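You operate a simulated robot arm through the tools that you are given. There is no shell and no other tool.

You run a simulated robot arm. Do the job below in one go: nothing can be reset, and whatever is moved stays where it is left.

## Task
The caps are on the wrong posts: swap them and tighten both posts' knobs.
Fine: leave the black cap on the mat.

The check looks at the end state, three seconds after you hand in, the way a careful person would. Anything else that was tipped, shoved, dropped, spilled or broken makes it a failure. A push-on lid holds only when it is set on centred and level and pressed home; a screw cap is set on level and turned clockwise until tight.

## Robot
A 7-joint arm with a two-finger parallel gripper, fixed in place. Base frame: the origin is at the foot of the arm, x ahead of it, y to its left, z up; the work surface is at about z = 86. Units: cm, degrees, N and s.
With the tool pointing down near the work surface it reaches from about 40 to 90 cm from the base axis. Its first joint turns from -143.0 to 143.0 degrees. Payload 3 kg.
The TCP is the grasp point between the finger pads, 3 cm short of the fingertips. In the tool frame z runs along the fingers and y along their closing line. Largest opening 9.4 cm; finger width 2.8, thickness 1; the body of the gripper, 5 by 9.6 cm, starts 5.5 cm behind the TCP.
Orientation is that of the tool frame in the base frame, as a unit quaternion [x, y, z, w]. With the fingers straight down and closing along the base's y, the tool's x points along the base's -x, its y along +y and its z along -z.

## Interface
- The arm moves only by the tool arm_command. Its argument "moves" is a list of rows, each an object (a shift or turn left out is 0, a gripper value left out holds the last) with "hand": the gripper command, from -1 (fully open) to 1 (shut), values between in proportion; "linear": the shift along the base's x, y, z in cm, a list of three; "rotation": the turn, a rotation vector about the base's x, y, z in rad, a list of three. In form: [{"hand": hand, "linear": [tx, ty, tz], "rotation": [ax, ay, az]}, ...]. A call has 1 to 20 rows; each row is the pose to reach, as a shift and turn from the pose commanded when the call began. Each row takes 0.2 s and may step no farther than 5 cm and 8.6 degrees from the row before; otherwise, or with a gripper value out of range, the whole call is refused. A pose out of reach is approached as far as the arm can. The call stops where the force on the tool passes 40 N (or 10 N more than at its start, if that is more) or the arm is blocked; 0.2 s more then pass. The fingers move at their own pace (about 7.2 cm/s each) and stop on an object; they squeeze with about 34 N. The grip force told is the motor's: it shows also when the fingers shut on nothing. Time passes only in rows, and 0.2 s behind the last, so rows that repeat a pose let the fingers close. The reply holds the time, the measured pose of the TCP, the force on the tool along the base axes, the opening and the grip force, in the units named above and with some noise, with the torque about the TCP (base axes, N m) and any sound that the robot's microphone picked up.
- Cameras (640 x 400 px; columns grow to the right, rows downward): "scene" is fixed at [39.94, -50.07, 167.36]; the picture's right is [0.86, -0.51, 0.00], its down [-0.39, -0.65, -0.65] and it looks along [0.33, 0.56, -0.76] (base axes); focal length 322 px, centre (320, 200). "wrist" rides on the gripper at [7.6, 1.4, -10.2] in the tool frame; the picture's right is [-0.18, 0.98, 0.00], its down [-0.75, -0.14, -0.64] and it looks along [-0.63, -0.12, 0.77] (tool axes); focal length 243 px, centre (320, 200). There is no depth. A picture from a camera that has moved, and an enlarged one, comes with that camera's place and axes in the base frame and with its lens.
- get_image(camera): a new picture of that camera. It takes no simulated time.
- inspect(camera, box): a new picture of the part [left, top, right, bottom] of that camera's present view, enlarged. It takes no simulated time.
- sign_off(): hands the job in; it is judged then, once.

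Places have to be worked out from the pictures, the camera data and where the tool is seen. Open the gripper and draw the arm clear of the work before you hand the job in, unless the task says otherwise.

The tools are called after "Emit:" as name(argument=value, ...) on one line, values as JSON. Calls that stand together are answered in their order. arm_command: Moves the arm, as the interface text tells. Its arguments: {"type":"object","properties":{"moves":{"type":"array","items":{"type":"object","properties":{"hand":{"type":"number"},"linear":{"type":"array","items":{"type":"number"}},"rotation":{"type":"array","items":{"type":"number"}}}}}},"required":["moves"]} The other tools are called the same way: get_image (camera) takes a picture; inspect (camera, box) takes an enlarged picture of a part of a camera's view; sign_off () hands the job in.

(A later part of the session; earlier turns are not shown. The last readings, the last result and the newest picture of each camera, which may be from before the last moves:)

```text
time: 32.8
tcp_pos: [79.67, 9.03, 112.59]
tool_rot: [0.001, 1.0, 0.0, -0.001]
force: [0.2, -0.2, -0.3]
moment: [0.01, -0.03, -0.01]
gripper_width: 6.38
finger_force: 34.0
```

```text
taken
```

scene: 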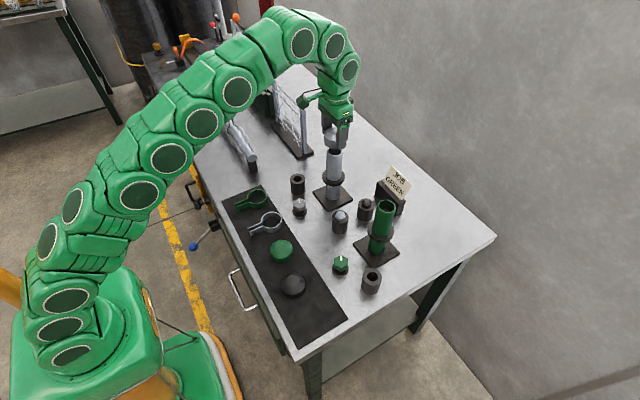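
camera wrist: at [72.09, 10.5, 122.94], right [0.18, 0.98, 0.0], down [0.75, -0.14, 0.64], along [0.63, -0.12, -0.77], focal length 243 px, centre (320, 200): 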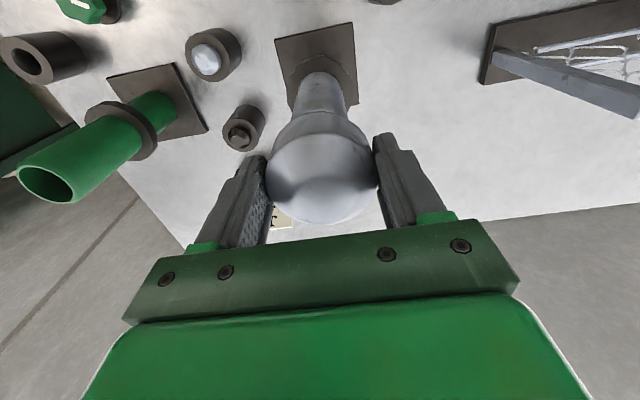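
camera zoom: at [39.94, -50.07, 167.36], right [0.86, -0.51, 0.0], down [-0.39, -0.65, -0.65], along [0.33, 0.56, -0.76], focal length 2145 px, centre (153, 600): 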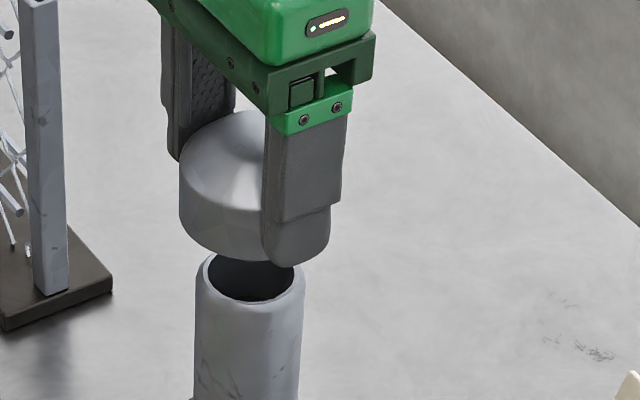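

The cap hangs centred over the grey tube within about 0.1 cm in both views. I lower it slowly onto the tube.

Emit:
arm_command(moves=[{"hand": 1, "linear": [0, 0, -1]}, {"hand": 1, "linear": [0, 0, -2]}, {"hand": 1, "linear": [0, 0, -2.8]}, {"hand": 1, "linear": [0, 0, -3.3]}, {"hand": 1, "linear": [0, 0, -3.7]}, {"hand": 1, "linear": [0, 0, -4.1]}, {"hand": 1, "linear": [0, 0, -4.1]}])

Emit:
inspect(camera="scene", box=[300, 110, 390, 170])

```text
time: 34.4
tcp_pos: [79.52, 8.98, 108.43]
tool_rot: [0.0, 1.0, 0.0, -0.001]
force: [-0.4, -0.2, -0.6]
moment: [-0.01, 0.0, 0.0]
gripper_width: 6.34
finger_force: 34.3
```

```text
6.67 times, centred on (345, 140) of scene
camera zoom: at [39.94, -50.07, 167.36], right [0.86, -0.51, 0.0], down [-0.39, -0.65, -0.65], along [0.33, 0.56, -0.76], focal length 2145 px, centre (153, 600)
```

zoom: 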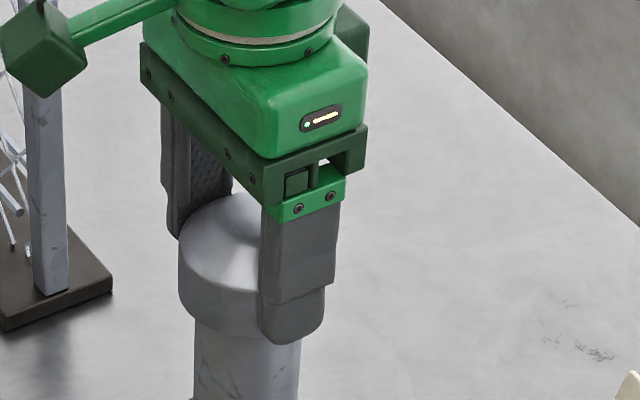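

The cap has gone over the tube mouth with no resistance. I continue down to the seat in small steps and press gently.

Emit:
arm_command(moves=[{"hand": 1, "linear": [0, 0, -0.4]}, {"hand": 1, "linear": [0, 0, -0.8]}, {"hand": 1, "linear": [0, 0, -1.1]}, {"hand": 1, "linear": [0, 0, -1.25]}, {"hand": 1, "linear": [0, 0, -1.25]}])

Emit:
inspect(camera="scene", box=[300, 110, 390, 170])

```text
time: 35.6
tcp_pos: [79.5, 9.01, 107.31]
tool_rot: [-0.001, 1.0, -0.001, 0.0]
force: [0.0, -1.1, -2.1]
moment: [-0.02, 0.03, -0.03]
gripper_width: 6.34
finger_force: 33.6
```

```text
6.67 times, centred on (345, 140) of scene
camera zoom: at [39.94, -50.07, 167.36], right [0.86, -0.51, 0.0], down [-0.39, -0.65, -0.65], along [0.33, 0.56, -0.76], focal length 2145 px, centre (153, 600)
```

zoom: 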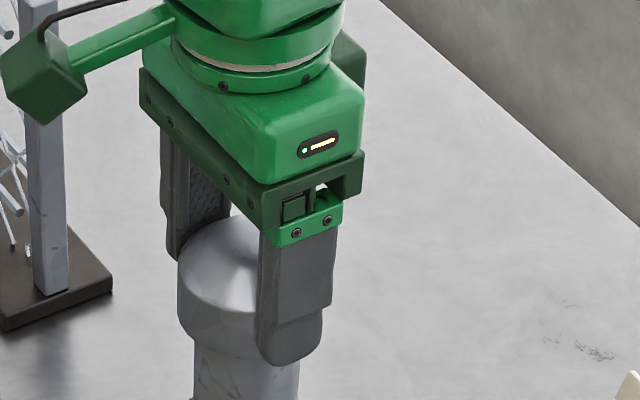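

No seat contact yet at z 107.3; I press on in 0.1 cm steps until the force rises.

Emit:
arm_command(moves=[{"hand": 1, "linear": [0, 0, -0.1]}, {"hand": 1, "linear": [0, 0, -0.2]}, {"hand": 1, "linear": [0, 0, -0.2]}])

```text
time: 36.4
tcp_pos: [79.51, 9.05, 107.06]
tool_rot: [0.001, 1.0, 0.001, 0.0]
force: [-0.9, -1.1, 7.1]
moment: [0.01, 0.03, -0.01]
gripper_width: 6.33
finger_force: 34.2
```

Contact has begun (7 N at z 107.06). I press slightly further.

Emit:
arm_command(moves=[{"hand": 1, "linear": [0, 0, -0.08]}, {"hand": 1, "linear": [0, 0, -0.16]}, {"hand": 1, "linear": [0, 0, -0.16]}])

```text
time: 37.2
tcp_pos: [79.55, 9.05, 107.18]
tool_rot: [0.0, 1.0, 0.0, 0.002]
force: [-1.2, -1.6, 32.6]
moment: [-0.02, 0.03, 0.02]
gripper_width: 6.36
finger_force: 33.6
```

The cap is seated with a 33 N press. I relieve, open the fingers, rise clear and look at it.

Emit:
arm_command(moves=[{"hand": 1, "linear": [0, 0, 0.2]}, {"hand": 1, "linear": [0, 0, 0.2]}, {"hand": -0.9, "linear": [0, 0, 0.2]}, {"hand": -0.9, "linear": [0, 0, 0.2]}, {"hand": -0.9, "linear": [0, 0, 0.2]}, {"hand": -0.9, "linear": [0, 0, 2]}, {"hand": -0.9, "linear": [0, 0, 4]}, {"hand": -0.9, "linear": [0, 0, 5.7]}, {"hand": -0.9, "linear": [0, 0, 5.7]}])

Emit:
inspect(camera="scene", box=[300, 120, 390, 210])

Emit:
inspect(camera="wrist", box=[220, 40, 420, 220])

```text
time: 39.2
tcp_pos: [79.67, 8.92, 112.5]
tool_rot: [0.001, 1.0, 0.0, 0.0]
force: [-0.8, 0.3, -0.8]
moment: [0.01, -0.01, -0.02]
gripper_width: 8.97
finger_force: 0.1
```

```text
4.44 times, centred on (345, 165) of scene
camera zoom: at [39.94, -50.07, 167.36], right [0.86, -0.51, 0.0], down [-0.39, -0.65, -0.65], along [0.33, 0.56, -0.76], focal length 1430 px, centre (209, 356)
```

zoom: 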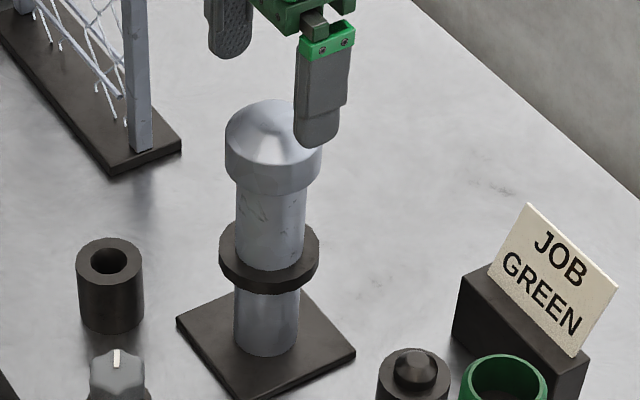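

```text
2.22 times, centred on (320, 130) of wrist
camera zoom: at [72.04, 10.36, 122.86], right [0.18, 0.98, 0.0], down [0.75, -0.14, 0.64], along [0.63, -0.12, -0.77], focal length 539 px, centre (320, 356)
```

zoom: 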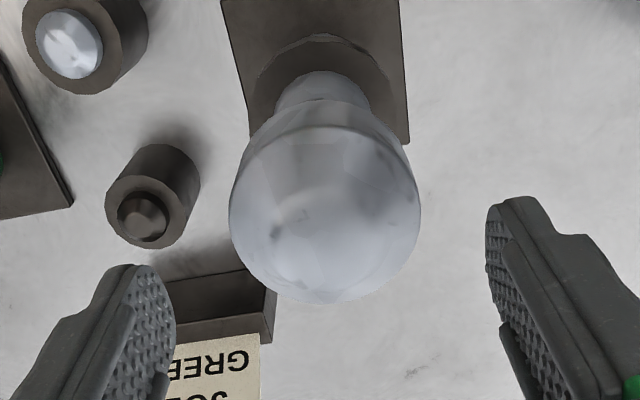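

The silver cap is level and at the same seat height (bottom at about z 103.9) as the original. I retreat and go above the green cap on the mat.

Emit:
arm_command(moves=[{"hand": -0.9, "linear": [-2, 0, 0.3]}, {"hand": -0.9, "linear": [-6, -1.5, 0.5]}, {"hand": -0.9, "linear": [-10, -4, 0.5]}, {"hand": -0.9, "linear": [-14, -6.5, 0]}, {"hand": -0.9, "linear": [-18, -8.5, -1]}, {"hand": -0.9, "linear": [-22, -10, -2]}, {"hand": -0.9, "linear": [-24.6, -11.5, -4]}, {"hand": -0.9, "linear": [-24.6, -11.5, -8]}, {"hand": -0.9, "linear": [-24.6, -11.5, -11]}, {"hand": -0.9, "linear": [-24.6, -11.5, -11]}])

Emit:
get_image(camera="wrist")

Emit:
inspect(camera="wrist", box=[220, 20, 420, 200])

```text
time: 41.4
tcp_pos: [55.11, -2.47, 101.76]
tool_rot: [0.0, 1.0, 0.0, 0.0]
force: [0.4, 0.5, -0.6]
moment: [0.01, 0.04, -0.03]
gripper_width: 8.93
finger_force: 0.0
```

```text
taken
camera wrist: at [47.54, -1.07, 111.97], right [0.18, 0.98, 0.0], down [0.75, -0.14, 0.64], along [0.63, -0.12, -0.77], focal length 243 px, centre (320, 200)
```

wrist: 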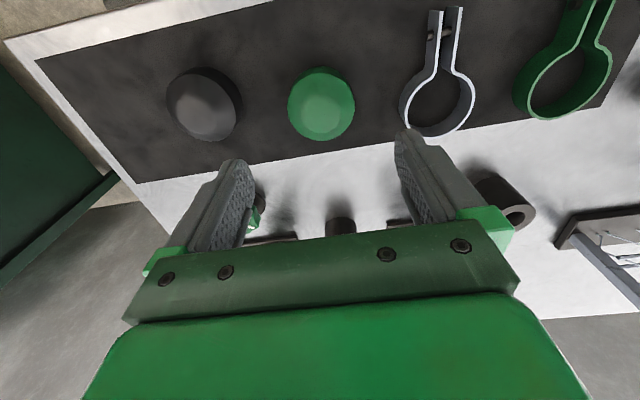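

```text
2.22 times, centred on (320, 110) of wrist
camera zoom: at [47.54, -1.07, 111.97], right [0.18, 0.98, 0.0], down [0.75, -0.14, 0.64], along [0.63, -0.12, -0.77], focal length 539 px, centre (320, 400)
```

zoom: 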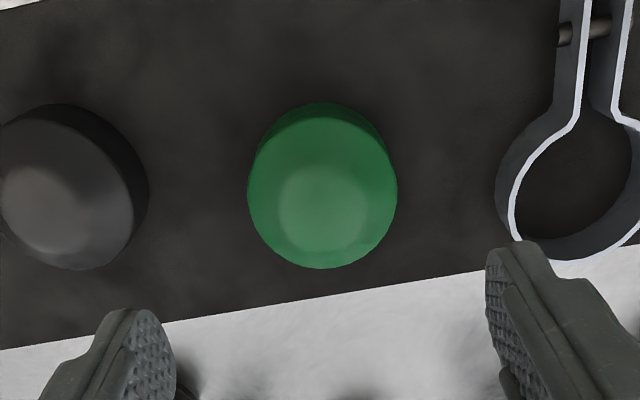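

The green cap is centred below the hand at about (55.2, -2.5). I descend 12 cm to the grip height used before and close.

Emit:
arm_command(moves=[{"hand": -0.9, "linear": [0, 0, -4]}, {"hand": -0.9, "linear": [0, 0, -8]}, {"hand": -0.9, "linear": [0, 0, -10.5]}, {"hand": -0.9, "linear": [0, 0, -11.95]}, {"hand": -0.9, "linear": [0, 0, -11.95]}, {"hand": 0, "linear": [0, 0, -11.95]}, {"hand": 1, "linear": [0, 0, -11.95]}, {"hand": 1, "linear": [0, 0, -11.95]}, {"hand": 1, "linear": [0, 0, -11.95]}, {"hand": 1, "linear": [0, 0, -11.95]}])

Emit:
get_image(camera="wrist")

```text
time: 43.6
tcp_pos: [55.01, -2.4, 89.67]
tool_rot: [0.001, 1.0, 0.0, 0.0]
force: [-0.4, 0.9, 1.9]
moment: [0.03, -0.07, 0.01]
gripper_width: 6.34
finger_force: 33.8
```

```text
taken
camera wrist: at [47.5, -0.95, 100.01], right [0.18, 0.98, 0.0], down [0.75, -0.14, 0.64], along [0.63, -0.12, -0.77], focal length 243 px, centre (320, 200)
```

wrist: 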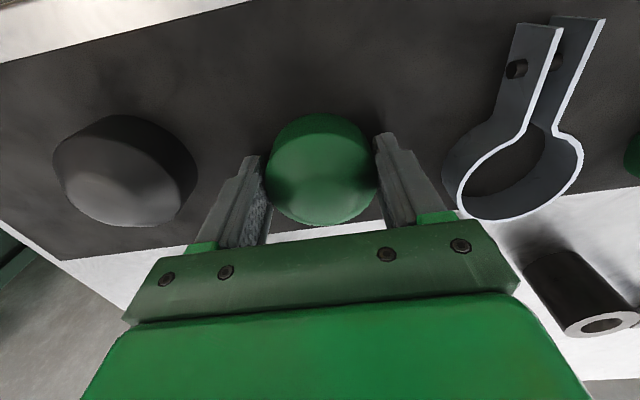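

Gripped. I lift straight up to z ~112.6 and carry the cap to above the green tube.

Emit:
arm_command(moves=[{"hand": 1, "linear": [0, 0, 1]}, {"hand": 1, "linear": [0, 0, 4]}, {"hand": 1, "linear": [0, 0, 8]}, {"hand": 1, "linear": [0, 0, 12]}, {"hand": 1, "linear": [0, 0, 16]}, {"hand": 1, "linear": [0, 0, 20]}, {"hand": 1, "linear": [0, 0, 22.9]}, {"hand": 1, "linear": [3.5, -2.5, 22.9]}, {"hand": 1, "linear": [7.5, -5, 22.9]}, {"hand": 1, "linear": [11.5, -7.5, 22.9]}, {"hand": 1, "linear": [15.5, -9.8, 22.9]}, {"hand": 1, "linear": [19.5, -11.5, 22.9]}, {"hand": 1, "linear": [22.5, -12.3, 22.9]}, {"hand": 1, "linear": [24.6, -12.55, 22.9]}, {"hand": 1, "linear": [24.6, -12.55, 22.9]}, {"hand": 1, "linear": [24.6, -12.55, 22.9]}])

Emit:
inspect(camera="scene", box=[345, 160, 435, 220])

Emit:
get_image(camera="wrist")

Emit:
get_image(camera="scene")

```text
time: 47.0
tcp_pos: [79.53, -15.15, 112.43]
tool_rot: [0.0, 1.0, 0.0, 0.0]
force: [-1.3, 0.4, -1.0]
moment: [-0.01, -0.01, -0.02]
gripper_width: 6.38
finger_force: 34.4
```

```text
6.67 times, centred on (390, 190) of scene
camera zoom: at [39.94, -50.07, 167.36], right [0.86, -0.51, 0.0], down [-0.39, -0.65, -0.65], along [0.33, 0.56, -0.76], focal length 2145 px, centre (-147, 267)
```

zoom: 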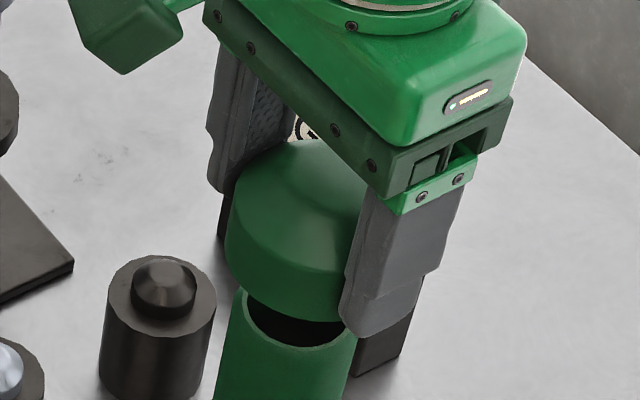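

```text
taken
camera wrist: at [71.98, -13.67, 122.76], right [0.18, 0.98, 0.0], down [0.75, -0.14, 0.64], along [0.63, -0.12, -0.77], focal length 243 px, centre (320, 200)
```

wrist: 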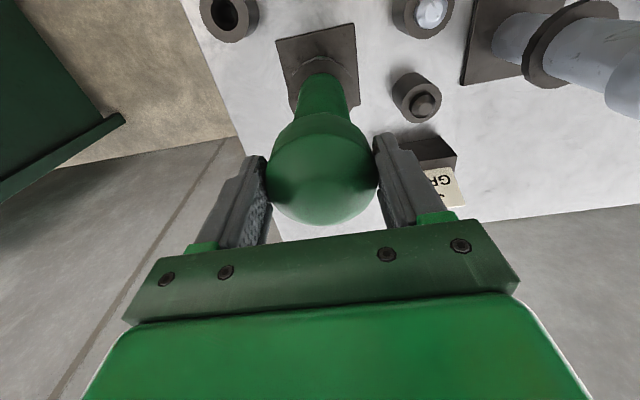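

```text
taken
```

scene: 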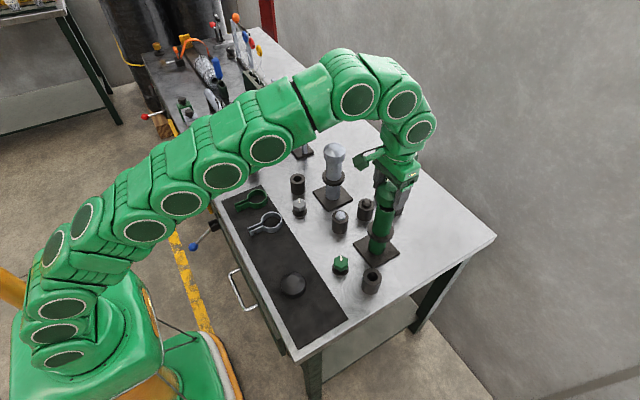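

The cap hangs over the green tube; readings put it 0.1 cm off in x and y from the earlier seat pose, so I correct that while lowering to just over the tube mouth.

Emit:
arm_command(moves=[{"hand": 1, "linear": [0.07, 0.12, -1]}, {"hand": 1, "linear": [0.07, 0.12, -2]}, {"hand": 1, "linear": [0.07, 0.12, -2.8]}, {"hand": 1, "linear": [0.07, 0.12, -3.3]}, {"hand": 1, "linear": [0.07, 0.12, -3.7]}, {"hand": 1, "linear": [0.07, 0.12, -4.1]}, {"hand": 1, "linear": [0.07, 0.12, -4.1]}])

Emit:
inspect(camera="scene", box=[345, 160, 435, 230])

```text
time: 48.6
tcp_pos: [79.58, -14.96, 108.41]
tool_rot: [0.001, 1.0, -0.001, 0.0]
force: [0.4, 0.1, -1.1]
moment: [0.02, 0.02, 0.0]
gripper_width: 6.36
finger_force: 34.5
```

```text
5.71 times, centred on (390, 195) of scene
camera zoom: at [39.94, -50.07, 167.36], right [0.86, -0.51, 0.0], down [-0.39, -0.65, -0.65], along [0.33, 0.56, -0.76], focal length 1838 px, centre (-80, 229)
```

zoom: 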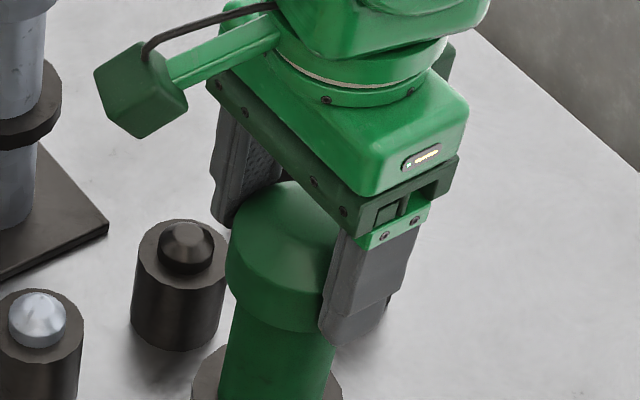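

The cap has slid over the tube without force. I lower to the seat in small steps.

Emit:
arm_command(moves=[{"hand": 1, "linear": [0, 0, -0.4]}, {"hand": 1, "linear": [0, 0, -0.8]}, {"hand": 1, "linear": [0, 0, -1.1]}, {"hand": 1, "linear": [0, 0, -1.25]}, {"hand": 1, "linear": [0, 0, -1.25]}])

```text
time: 49.8
tcp_pos: [79.58, -14.96, 107.18]
tool_rot: [0.001, 1.0, 0.0, 0.0]
force: [-0.3, 0.3, -0.3]
moment: [0.0, -0.01, -0.01]
gripper_width: 6.36
finger_force: 33.8
```

Not yet at the seat; I press on in 0.1 cm steps.

Emit:
arm_command(moves=[{"hand": 1, "linear": [0, 0, -0.08]}, {"hand": 1, "linear": [0, 0, -0.16]}, {"hand": 1, "linear": [0, 0, -0.16]}])

```text
time: 50.6
tcp_pos: [79.57, -14.92, 107.15]
tool_rot: [0.001, 1.0, 0.0, 0.0]
force: [0.4, 0.8, 2.5]
moment: [0.05, -0.04, 0.01]
gripper_width: 6.37
finger_force: 34.1
```

Contact is just starting (2.5 N); I press a little more for a firm seat.

Emit:
arm_command(moves=[{"hand": 1, "linear": [0, 0, -0.1]}, {"hand": 1, "linear": [0, 0, -0.2]}, {"hand": 1, "linear": [0, 0, -0.2]}])

```text
time: 51.4
tcp_pos: [79.68, -14.92, 107.17]
tool_rot: [0.0, 1.0, -0.001, 0.002]
force: [0.7, -0.6, 37.6]
moment: [0.02, 0.07, 0.06]
gripper_width: 6.34
finger_force: 34.1
```

Seated with 38 N. I relieve, release, rise and inspect the seat.

Emit:
arm_command(moves=[{"hand": 1, "linear": [0, 0, 0.2]}, {"hand": 1, "linear": [0, 0, 0.2]}, {"hand": -0.9, "linear": [0, 0, 0.2]}, {"hand": -0.9, "linear": [0, 0, 0.2]}, {"hand": -0.9, "linear": [0, 0, 0.2]}, {"hand": -0.9, "linear": [0, 0, 2]}, {"hand": -0.9, "linear": [0, 0, 4]}, {"hand": -0.9, "linear": [0, 0, 5.7]}, {"hand": -0.9, "linear": [-2, 0, 6]}, {"hand": -0.9, "linear": [-6, 0, 7]}, {"hand": -0.9, "linear": [-10, 0, 8]}, {"hand": -0.9, "linear": [-14, 0, 9]}, {"hand": -0.9, "linear": [-18, 0, 10]}, {"hand": -0.9, "linear": [-20, 0, 10]}, {"hand": -0.9, "linear": [-20, 0, 10]}])

Emit:
get_image(camera="wrist")

Emit:
inspect(camera="scene", box=[285, 130, 425, 300])

Emit:
inspect(camera="wrist", box=[230, 60, 430, 220])

```text
time: 54.6
tcp_pos: [59.53, -14.99, 117.04]
tool_rot: [0.0, 1.0, 0.0, 0.0]
force: [0.8, -0.5, -0.5]
moment: [-0.01, -0.02, 0.0]
gripper_width: 8.96
finger_force: 0.1
```

```text
taken
camera wrist: at [51.91, -13.57, 127.27], right [0.18, 0.98, 0.0], down [0.75, -0.14, 0.64], along [0.63, -0.12, -0.77], focal length 243 px, centre (320, 200)
```

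wrist: 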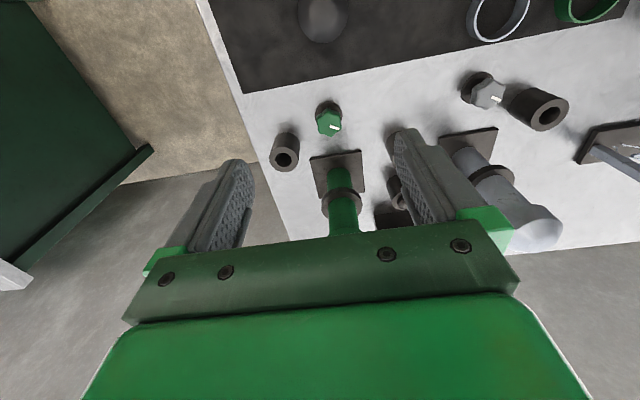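

```text
2.35 times, centred on (355, 215) of scene
camera zoom: at [39.94, -50.07, 167.36], right [0.86, -0.51, 0.0], down [-0.39, -0.65, -0.65], along [0.33, 0.56, -0.76], focal length 757 px, centre (238, 165)
```

zoom: 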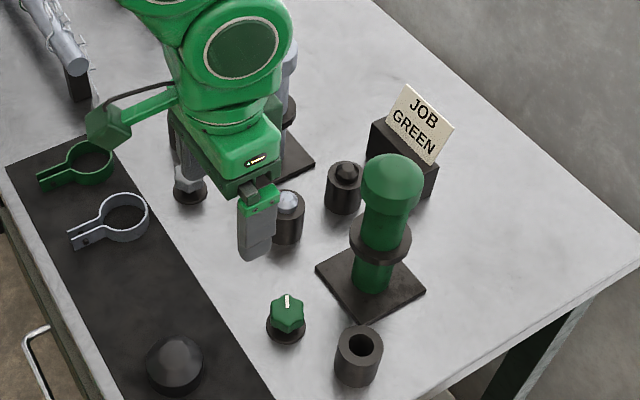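

```text
2.50 times, centred on (330, 140) of wrist
camera zoom: at [51.91, -13.57, 127.27], right [0.18, 0.98, 0.0], down [0.75, -0.14, 0.64], along [0.63, -0.12, -0.77], focal length 606 px, centre (295, 350)
```

zoom: 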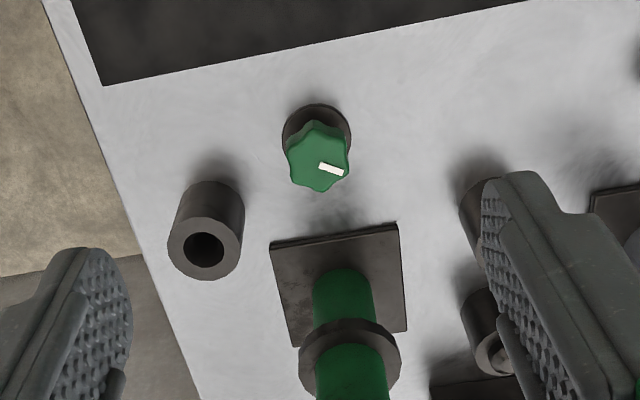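

Both caps are now on their matching posts. Next are the knobs; I zoom in on them for height, shape and pointer direction.

Emit:
inspect(camera="scene", box=[325, 245, 355, 280])

Emit:
inspect(camera="wrist", box=[295, 85, 365, 145])

Emit:
inspect(camera="wrist", box=[440, 55, 540, 135])

```text
11.43 times, centred on (340, 262) of scene
camera zoom: at [39.94, -50.07, 167.36], right [0.86, -0.51, 0.0], down [-0.39, -0.65, -0.65], along [0.33, 0.56, -0.76], focal length 3676 px, centre (91, -514)
```

zoom: 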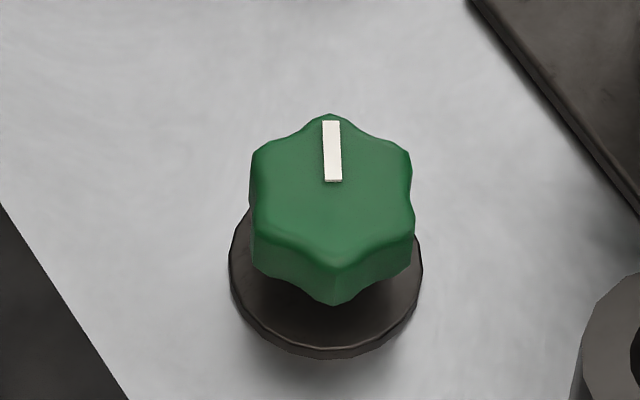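

```text
6.67 times, centred on (330, 115) of wrist
camera zoom: at [51.91, -13.57, 127.27], right [0.18, 0.98, 0.0], down [0.75, -0.14, 0.64], along [0.63, -0.12, -0.77], focal length 1618 px, centre (253, 767)
```

zoom: 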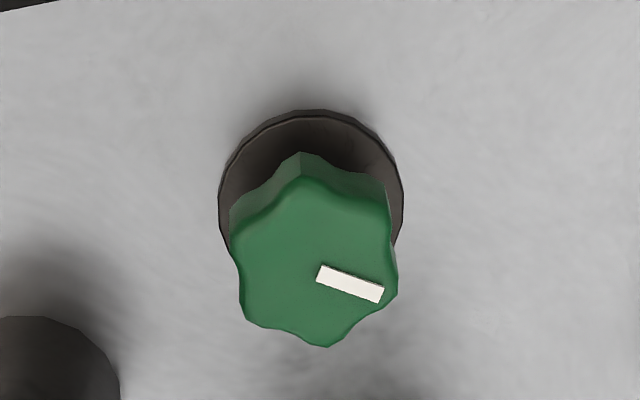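

```text
5.00 times, centred on (490, 95) of wrist
camera zoom: at [51.91, -13.57, 127.27], right [0.18, 0.98, 0.0], down [0.75, -0.14, 0.64], along [0.63, -0.12, -0.77], focal length 1213 px, centre (-530, 725)
```

zoom: 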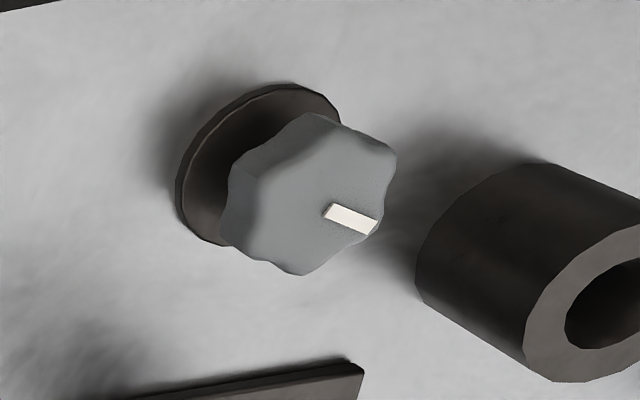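

The green knob is a six-lobed star at about (67.25, -15.1), top near z 90.3, and its pointer is about 57° from +x. So its valleys line up with the y axis, which suits my closing direction. I hover above it to check centring.

Emit:
arm_command(moves=[{"hand": -0.4, "linear": [4, -0.05, -1]}, {"hand": -0.4, "linear": [7.7, -0.1, -3]}, {"hand": -0.4, "linear": [7.7, -0.1, -8]}, {"hand": -0.4, "linear": [7.7, -0.1, -13]}, {"hand": -0.4, "linear": [7.7, -0.1, -17.5]}, {"hand": -0.4, "linear": [7.7, -0.1, -19.5]}, {"hand": -0.4, "linear": [7.7, -0.1, -19.5]}])

Emit:
get_image(camera="wrist")

Emit:
inspect(camera="wrist", box=[250, 80, 400, 220])

Emit:
get_image(camera="scene")

```text
time: 56.2
tcp_pos: [67.45, -14.91, 97.41]
tool_rot: [0.0, 1.0, 0.0, 0.001]
force: [-0.4, 0.1, -0.3]
moment: [0.0, 0.02, 0.0]
gripper_width: 6.57
finger_force: 0.1
```

```text
taken
camera wrist: at [59.75, -13.58, 107.73], right [0.18, 0.98, 0.0], down [0.75, -0.14, 0.64], along [0.63, -0.12, -0.77], focal length 243 px, centre (320, 200)
```

wrist: 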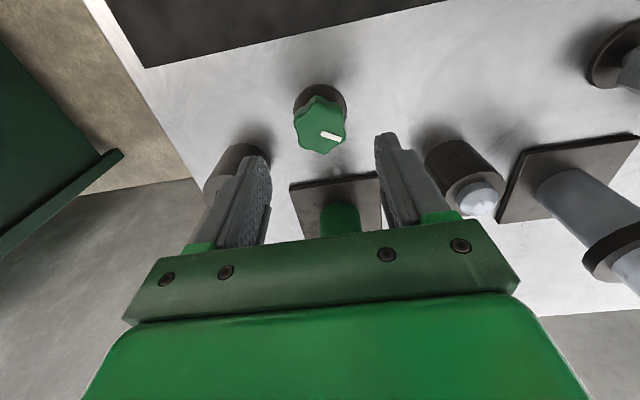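

```text
2.86 times, centred on (325, 150) of wrist
camera zoom: at [59.75, -13.58, 107.73], right [0.18, 0.98, 0.0], down [0.75, -0.14, 0.64], along [0.63, -0.12, -0.77], focal length 693 px, centre (306, 343)
```

zoom: 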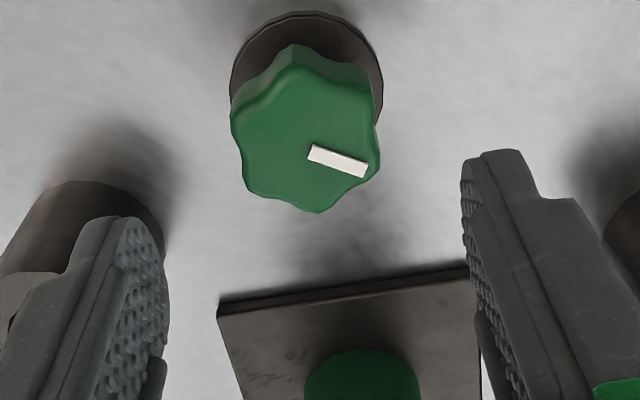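

```text
taken
```

scene: 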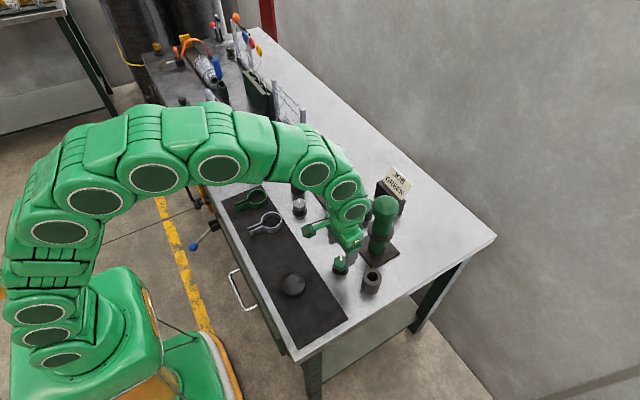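

The knob centre is at (67.2, -15.0). I pre-turn the hand 60° counterclockwise at this height so I get a long clockwise stroke.

Emit:
arm_command(moves=[{"hand": -0.4, "linear": [-0.12, -0.05, 0], "rotation": [0, 0, 0.1496]}, {"hand": -0.4, "linear": [-0.12, -0.05, 0], "rotation": [0, 0, 0.2992]}, {"hand": -0.4, "linear": [-0.12, -0.05, 0], "rotation": [0, 0, 0.4488]}, {"hand": -0.4, "linear": [-0.12, -0.05, 0], "rotation": [0, 0, 0.5984]}, {"hand": -0.4, "linear": [-0.12, -0.05, 0], "rotation": [0, 0, 0.748]}, {"hand": -0.4, "linear": [-0.12, -0.05, 0], "rotation": [0, 0, 0.8976]}, {"hand": -0.4, "linear": [-0.12, -0.05, 0], "rotation": [0, 0, 1.0472]}, {"hand": -0.4, "linear": [-0.12, -0.05, 0], "rotation": [0, 0, 1.0472]}])

Emit:
get_image(camera="wrist")

Emit:
get_image(camera="scene")

```text
time: 58.0
tcp_pos: [67.19, -15.21, 97.4]
tool_rot: [-0.501, 0.865, 0.0, 0.001]
force: [1.0, -0.1, -0.2]
moment: [0.02, -0.01, 0.0]
gripper_width: 6.56
finger_force: 0.0
```

```text
taken
camera wrist: at [62.23, -21.02, 107.7], right [-0.76, 0.65, 0.0], down [0.5, 0.58, 0.64], along [0.42, 0.49, -0.77], focal length 243 px, centre (320, 200)
```

wrist: 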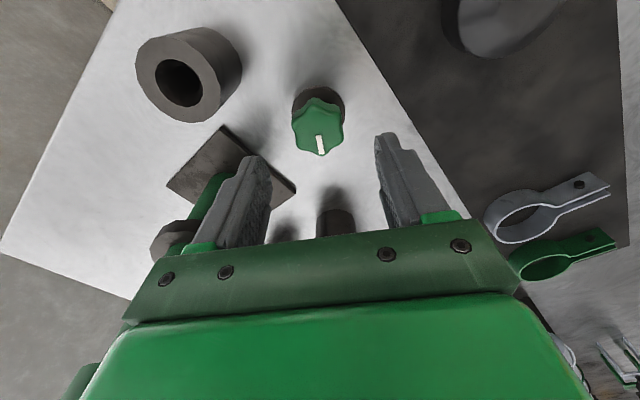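

```text
taken
```

scene: 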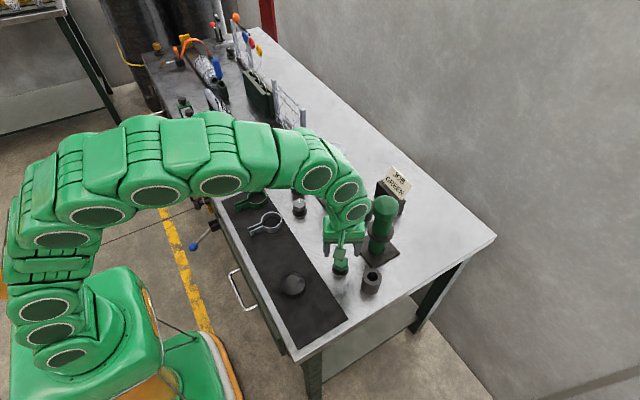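

The hand turned freely. I enlarge to check knob centring from this yaw.

Emit:
inspect(camera="wrist", box=[250, 70, 400, 210])

```text
2.86 times, centred on (325, 140) of wrist
camera zoom: at [62.23, -21.02, 107.7], right [-0.76, 0.65, 0.0], down [0.5, 0.58, 0.64], along [0.42, 0.49, -0.77], focal length 693 px, centre (306, 371)
```

zoom: 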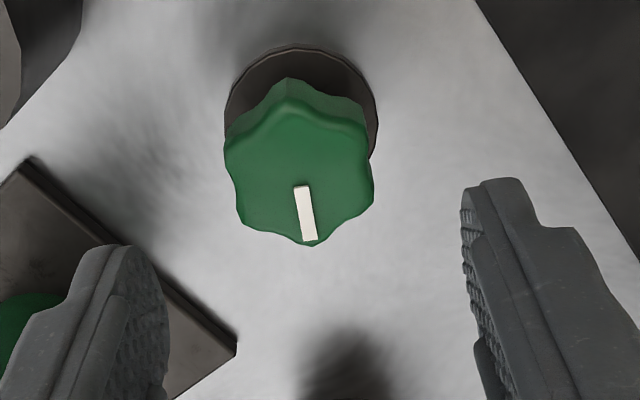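

Centring is within about 0.15 cm. I descend to TCP z ~90.8 and grip the knob.

Emit:
arm_command(moves=[{"hand": -0.4, "linear": [0.1, -0.03, -3]}, {"hand": -0.4, "linear": [0.1, -0.03, -5.5]}, {"hand": -0.4, "linear": [0.1, -0.03, -6.6]}, {"hand": -0.4, "linear": [0.1, -0.03, -6.6]}, {"hand": 1, "linear": [0.1, -0.03, -6.6]}, {"hand": 1, "linear": [0.1, -0.03, -6.6]}, {"hand": 1, "linear": [0.1, -0.03, -6.6]}, {"hand": 1, "linear": [0.1, -0.03, -6.6]}])

Emit:
get_image(camera="wrist")

Emit:
inspect(camera="scene", box=[310, 200, 400, 290])

```text
time: 59.8
tcp_pos: [67.31, -15.4, 90.79]
tool_rot: [-0.5, 0.866, -0.001, 0.0]
force: [25.3, -13.6, -10.4]
moment: [-0.42, -0.6, -0.09]
gripper_width: 3.95
finger_force: 45.3
```

```text
taken
camera wrist: at [62.32, -21.16, 101.07], right [-0.76, 0.65, 0.0], down [0.5, 0.58, 0.64], along [0.42, 0.49, -0.77], focal length 243 px, centre (320, 200)
```

wrist: 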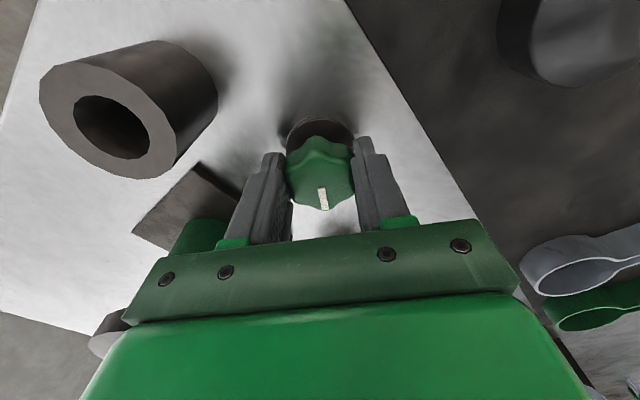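

```text
4.44 times, centred on (355, 245) of scene
camera zoom: at [39.94, -50.07, 167.36], right [0.86, -0.51, 0.0], down [-0.39, -0.65, -0.65], along [0.33, 0.56, -0.76], focal length 1430 px, centre (164, 0)
```

zoom: 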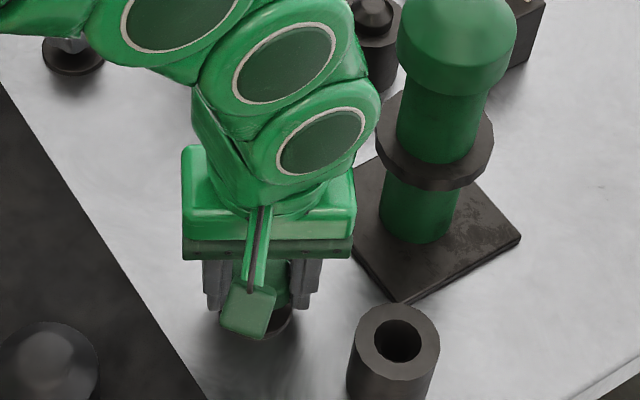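

The knob is gripped at 3.95 cm, but the 29 N side force shows the hand is off-centre toward (-x, +y). I shift about 0.15 cm along the closing line to relieve it.

Emit:
arm_command(moves=[{"hand": 1, "linear": [0.12, -0.07, 0]}, {"hand": 1, "linear": [0.12, -0.07, 0]}])

```text
time: 60.4
tcp_pos: [67.26, -15.26, 90.63]
tool_rot: [-0.5, 0.866, 0.001, -0.001]
force: [0.4, -7.1, 1.6]
moment: [0.11, 0.0, -0.02]
gripper_width: 3.96
finger_force: 45.1
```

Side force is nearly gone. I now turn clockwise about 34° and watch the torque about z.

Emit:
arm_command(moves=[{"hand": 1, "linear": [0, -0.03, 0], "rotation": [0, 0, -0.1]}, {"hand": 1, "linear": [0, -0.03, 0], "rotation": [0, 0, -0.2]}, {"hand": 1, "linear": [0, -0.03, 0], "rotation": [0, 0, -0.3]}, {"hand": 1, "linear": [0, -0.03, 0], "rotation": [0, 0, -0.4]}, {"hand": 1, "linear": [0, -0.03, 0], "rotation": [0, 0, -0.5]}, {"hand": 1, "linear": [0, -0.03, 0], "rotation": [0, 0, -0.6]}, {"hand": 1, "linear": [0, -0.03, 0], "rotation": [0, 0, -0.6]}])

Emit:
inspect(camera="wrist", box=[250, 80, 400, 230])

```text
time: 62.0
tcp_pos: [67.36, -15.13, 90.77]
tool_rot: [-0.221, 0.975, 0.001, -0.001]
force: [-32.5, 20.9, 2.1]
moment: [0.25, 1.25, 0.13]
gripper_width: 3.93
finger_force: 44.4
```

```text
2.67 times, centred on (325, 155) of wrist
camera zoom: at [59.9, -17.13, 101.08], right [-0.26, 0.97, 0.0], down [0.74, 0.2, 0.64], along [0.62, 0.17, -0.77], focal length 647 px, centre (307, 320)
```

zoom: 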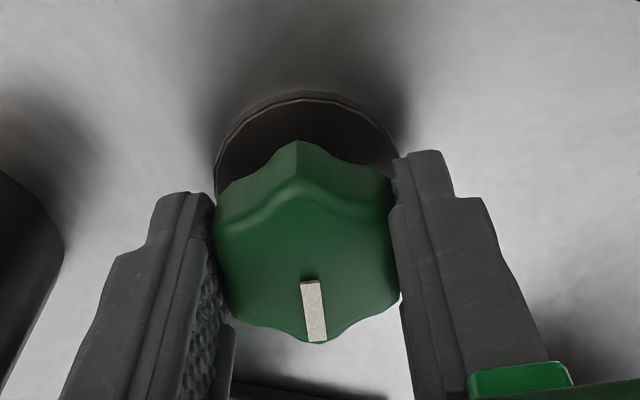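

The knob turns with the hand (pointer moved along) at low torque 0.13 N·m, with some side force building up. I shift to relieve it and keep turning.

Emit:
arm_command(moves=[{"hand": 1, "linear": [-0.12, 0.08, 0]}, {"hand": 1, "linear": [-0.12, 0.08, 0]}])

```text
time: 62.6
tcp_pos: [67.41, -14.97, 90.74]
tool_rot: [-0.222, 0.975, 0.001, 0.001]
force: [-9.4, 20.5, -13.4]
moment: [0.42, -0.04, 0.04]
gripper_width: 3.91
finger_force: 45.0
```

Still 20 N in y; I shift a little more in that direction.

Emit:
arm_command(moves=[{"hand": 1, "linear": [-0.04, 0.1, 0]}, {"hand": 1, "linear": [-0.04, 0.1, 0]}])

```text
time: 63.2
tcp_pos: [67.25, -15.12, 90.8]
tool_rot: [-0.221, 0.975, -0.001, 0.001]
force: [7.0, 1.0, -16.3]
moment: [-0.02, -0.3, -0.01]
gripper_width: 3.94
finger_force: 45.0
```

Side force is relieved; the -16 N vertical suggests the knob screws downward as it turns. I continue turning with a slight downward follow.

Emit:
arm_command(moves=[{"hand": 1, "linear": [0, 0, -0.07], "rotation": [0, 0, -0.1]}, {"hand": 1, "linear": [0, 0, -0.08], "rotation": [0, 0, -0.2]}, {"hand": 1, "linear": [0, 0, -0.09], "rotation": [0, 0, -0.3]}, {"hand": 1, "linear": [0, 0, -0.1], "rotation": [0, 0, -0.4]}, {"hand": 1, "linear": [0, 0, -0.1], "rotation": [0, 0, -0.4]}])

Emit:
inspect(camera="wrist", box=[250, 80, 400, 230])

```text
time: 64.4
tcp_pos: [67.39, -15.09, 90.73]
tool_rot: [-0.023, 1.0, 0.0, 0.001]
force: [-12.0, 3.5, 33.8]
moment: [0.14, 0.36, -0.02]
gripper_width: 3.95
finger_force: 45.2
```

```text
2.67 times, centred on (325, 155) of wrist
camera zoom: at [59.66, -13.95, 101.06], right [0.14, 0.99, 0.0], down [0.76, -0.11, 0.64], along [0.64, -0.09, -0.77], focal length 647 px, centre (307, 320)
```

zoom: 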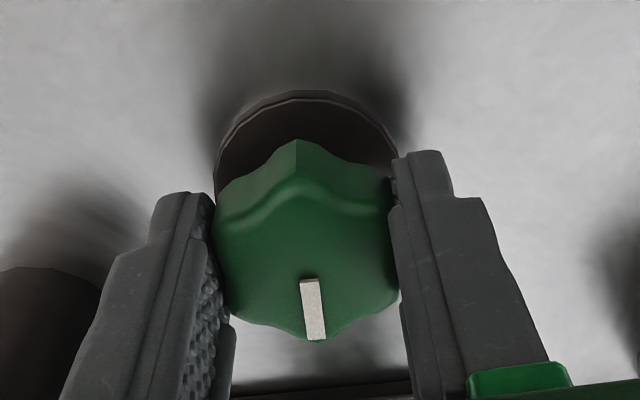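

The vertical force flipped to +34 N, so the knob doesn't actually sink. I go back up 0.07 cm and continue turning clockwise.

Emit:
arm_command(moves=[{"hand": 1, "linear": [-0.05, 0, 0.07]}, {"hand": 1, "linear": [-0.05, 0, 0.07], "rotation": [0, 0, -0.1]}, {"hand": 1, "linear": [-0.05, 0, 0.07], "rotation": [0, 0, -0.2]}, {"hand": 1, "linear": [-0.05, 0, 0.07], "rotation": [0, 0, -0.3]}, {"hand": 1, "linear": [-0.05, 0, 0.07], "rotation": [0, 0, -0.4]}, {"hand": 1, "linear": [-0.05, 0, 0.07], "rotation": [0, 0, -0.5]}, {"hand": 1, "linear": [-0.05, 0, 0.07], "rotation": [0, 0, -0.5]}])

```text
time: 66.0
tcp_pos: [67.26, -14.99, 90.67]
tool_rot: [0.225, 0.974, 0.0, 0.001]
force: [32.2, 20.6, 3.3]
moment: [0.29, -1.11, 0.07]
gripper_width: 3.93
finger_force: 44.9
```

Yaw is about -26° with torque still low, but side force has built up again. I relieve it.

Emit:
arm_command(moves=[{"hand": 1, "linear": [0.12, 0.08, 0]}, {"hand": 1, "linear": [0.12, 0.08, 0]}])

```text
time: 66.6
tcp_pos: [67.25, -14.84, 90.75]
tool_rot: [0.224, 0.975, 0.0, 0.0]
force: [12.3, 9.9, 16.0]
moment: [0.28, 0.0, 0.04]
gripper_width: 3.92
finger_force: 44.9
```

Better; I shift a bit more and turn a further ~34° clockwise.

Emit:
arm_command(moves=[{"hand": 1, "linear": [0.06, 0.04, 0.03]}, {"hand": 1, "linear": [0.06, 0.04, 0.03], "rotation": [0, 0, -0.1]}, {"hand": 1, "linear": [0.07, 0.06, 0.03], "rotation": [0, 0, -0.2]}, {"hand": 1, "linear": [0.08, 0.08, 0.03], "rotation": [0, 0, -0.3]}, {"hand": 1, "linear": [0.1, 0.08, 0.03], "rotation": [0, 0, -0.4]}, {"hand": 1, "linear": [0.1, 0.08, 0.03], "rotation": [0, 0, -0.4]}])

Emit:
inspect(camera="wrist", box=[250, 80, 400, 230])

```text
time: 68.0
tcp_pos: [67.4, -14.83, 90.77]
tool_rot: [0.413, 0.911, 0.0, -0.001]
force: [-16.4, 7.7, 5.4]
moment: [0.19, 0.53, 0.0]
gripper_width: 3.91
finger_force: 45.3
```

```text
2.67 times, centred on (325, 155) of wrist
camera zoom: at [63.52, -8.19, 101.07], right [0.86, 0.51, 0.0], down [0.39, -0.66, 0.64], along [0.32, -0.55, -0.77], focal length 647 px, centre (307, 320)
```

zoom: 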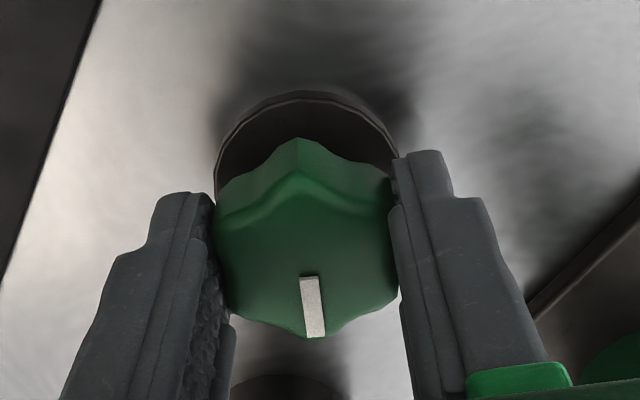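

The knob keeps following (about 109° turned) with no end torque yet. I carry on clockwise.

Emit:
arm_command(moves=[{"hand": 1, "linear": [-0.06, 0.03, 0]}, {"hand": 1, "linear": [-0.06, 0.03, 0], "rotation": [0, 0, -0.1]}, {"hand": 1, "linear": [-0.06, 0.03, 0], "rotation": [0, 0, -0.2]}, {"hand": 1, "linear": [-0.06, 0.03, 0], "rotation": [0, 0, -0.3]}, {"hand": 1, "linear": [-0.06, 0.03, 0], "rotation": [0, 0, -0.4]}, {"hand": 1, "linear": [-0.06, 0.03, 0], "rotation": [0, 0, -0.4]}])

Emit:
inspect(camera="wrist", box=[250, 80, 400, 230])

Emit:
get_image(camera="scene")

```text
time: 69.4
tcp_pos: [67.42, -14.74, 90.72]
tool_rot: [0.587, 0.809, 0.0, -0.001]
force: [7.3, 11.8, -15.2]
moment: [0.02, -0.38, 0.06]
gripper_width: 3.93
finger_force: 45.2
```

```text
2.67 times, centred on (325, 155) of wrist
camera zoom: at [66.47, -7.16, 101.06], right [0.99, 0.13, 0.0], down [0.1, -0.76, 0.64], along [0.08, -0.64, -0.77], focal length 647 px, centre (307, 320)
```

zoom: 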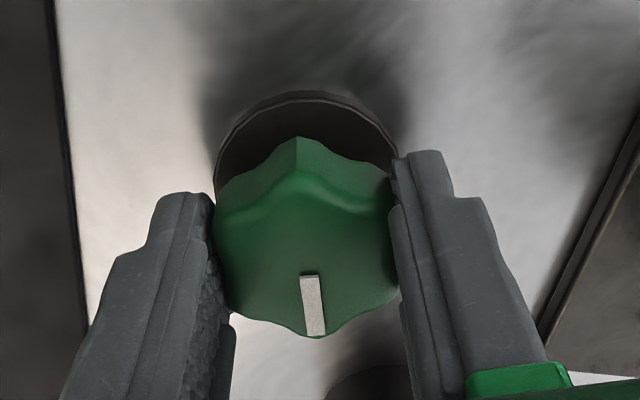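

```text
taken
```

scene: 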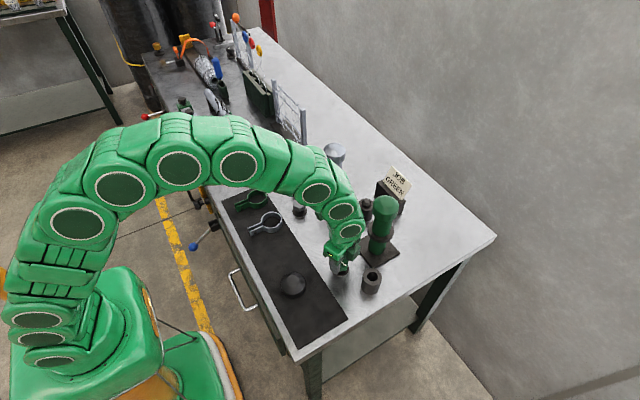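

Yaw is about -72°, no end stop yet. I continue another 23° with a small correction.

Emit:
arm_command(moves=[{"hand": 1, "linear": [0.03, 0.05, 0.03]}, {"hand": 1, "linear": [0.03, 0.05, 0.03], "rotation": [0, 0, -0.1]}, {"hand": 1, "linear": [0.03, 0.05, 0.03], "rotation": [0, 0, -0.2]}, {"hand": 1, "linear": [0.03, 0.05, 0.03], "rotation": [0, 0, -0.3]}, {"hand": 1, "linear": [0.03, 0.05, 0.03], "rotation": [0, 0, -0.4]}, {"hand": 1, "linear": [0.03, 0.05, 0.03], "rotation": [0, 0, -0.4]}])

Emit:
inspect(camera="wrist", box=[250, 80, 400, 230])

```text
time: 70.5
tcp_pos: [67.46, -14.71, 90.72]
tool_rot: [0.713, 0.701, 0.001, 0.001]
force: [15.7, -5.4, -13.3]
moment: [0.29, -0.51, 0.02]
gripper_width: 3.91
finger_force: 44.8
stopped in row 5: the force on the tool passed its limit at 42 N (the readings are from after the stop); the commanded pose is now the measured one
```

```text
2.67 times, centred on (325, 155) of wrist
camera zoom: at [69.09, -7.22, 101.06], right [0.98, -0.2, 0.0], down [-0.16, -0.75, 0.64], along [-0.13, -0.63, -0.77], focal length 647 px, centre (307, 320)
```

zoom: 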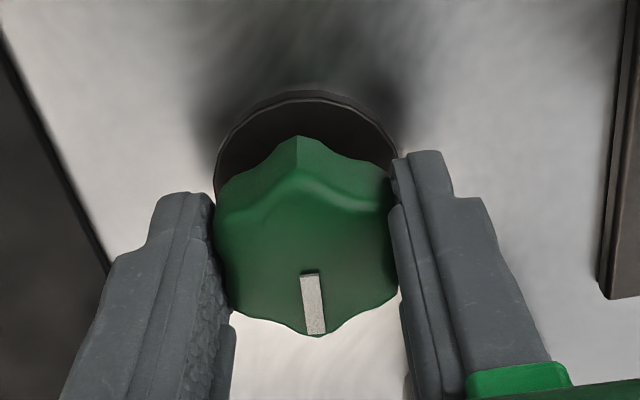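

Stopped by side force (42 N) at yaw -91°, with the knob turned about 150° and no end stop yet. I open, swing the hand back 120° counterclockwise around the knob (star grip repeats every 60°) and regrip.

Emit:
arm_command(moves=[{"hand": -0.4, "linear": [0, 0, 0]}, {"hand": -0.4, "linear": [0, 0, 0]}, {"hand": -0.4, "linear": [0, 0, 0], "rotation": [0, 0, 0.1496]}, {"hand": -0.4, "linear": [0, 0, 0], "rotation": [0, 0, 0.2992]}, {"hand": -0.4, "linear": [0, 0, 0], "rotation": [0, 0, 0.4488]}, {"hand": -0.4, "linear": [0, 0, 0], "rotation": [0, 0, 0.5984]}, {"hand": -0.4, "linear": [0, 0, 0], "rotation": [0, 0, 0.748]}, {"hand": -0.4, "linear": [0, 0, 0], "rotation": [0, 0, 0.8976]}, {"hand": -0.4, "linear": [0, 0, 0], "rotation": [0, 0, 1.0472]}, {"hand": -0.4, "linear": [0, 0, 0], "rotation": [0, 0, 1.1968]}, {"hand": -0.4, "linear": [0, 0, 0], "rotation": [0, 0, 1.3464]}, {"hand": -0.4, "linear": [0, 0, 0], "rotation": [0, 0, 1.496]}, {"hand": -0.4, "linear": [-0.05, -0.1, 0], "rotation": [0, 0, 1.6456]}, {"hand": -0.4, "linear": [-0.1, -0.2, 0], "rotation": [0, 0, 1.7952]}, {"hand": -0.4, "linear": [-0.1, -0.25, 0], "rotation": [0, 0, 1.9448]}, {"hand": -0.4, "linear": [-0.1, -0.3, 0], "rotation": [0, 0, 2.0944]}, {"hand": -0.4, "linear": [-0.1, -0.3, 0], "rotation": [0, 0, 2.0944]}])

Emit:
inspect(camera="wrist", box=[220, 80, 420, 240])

```text
time: 74.1
tcp_pos: [67.42, -15.0, 90.74]
tool_rot: [-0.251, 0.968, 0.001, 0.0]
force: [-0.9, 0.3, 0.9]
moment: [-0.01, 0.01, 0.04]
gripper_width: 6.58
finger_force: 0.1
```

```text
2.50 times, centred on (320, 160) of wrist
camera zoom: at [60.05, -17.5, 101.13], right [-0.32, 0.95, 0.0], down [0.73, 0.24, 0.64], along [0.61, 0.2, -0.77], focal length 606 px, centre (320, 300)
```

zoom: 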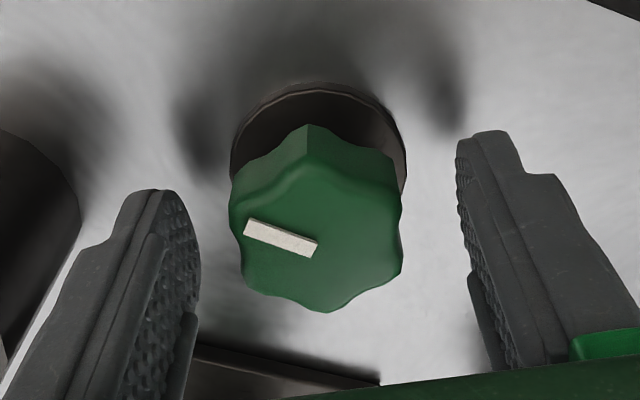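

The knob sits centred between the pads at the new yaw (+29°). I shift 0.07 cm and grip again.

Emit:
arm_command(moves=[{"hand": -0.4, "linear": [0.02, -0.07, 0]}, {"hand": 1, "linear": [0.02, -0.07, 0]}, {"hand": 1, "linear": [0.02, -0.07, 0]}, {"hand": 1, "linear": [0.02, -0.07, 0]}, {"hand": 1, "linear": [0.02, -0.07, 0]}])

```text
time: 75.3
tcp_pos: [67.28, -15.1, 90.85]
tool_rot: [-0.251, 0.968, 0.001, 0.0]
force: [-7.3, 10.4, 2.9]
moment: [0.23, 0.23, 0.03]
gripper_width: 3.95
finger_force: 45.2
```

Side force is small. I turn clockwise with small corrections.

Emit:
arm_command(moves=[{"hand": 1, "linear": [-0.03, 0.05, 0], "rotation": [0, 0, 0]}, {"hand": 1, "linear": [-0.03, 0.05, 0], "rotation": [0, 0, -0.12]}, {"hand": 1, "linear": [-0.03, 0.05, 0], "rotation": [0, 0, -0.24]}, {"hand": 1, "linear": [-0.03, 0.05, 0], "rotation": [0, 0, -0.36]}, {"hand": 1, "linear": [-0.03, 0.05, 0], "rotation": [0, 0, -0.48]}, {"hand": 1, "linear": [-0.03, 0.05, 0], "rotation": [0, 0, -0.48]}])

```text
time: 76.7
tcp_pos: [67.39, -15.11, 90.78]
tool_rot: [-0.013, 1.0, 0.001, -0.002]
force: [-21.4, 10.3, -7.2]
moment: [0.11, 0.92, -0.01]
gripper_width: 3.94
finger_force: 45.0
```

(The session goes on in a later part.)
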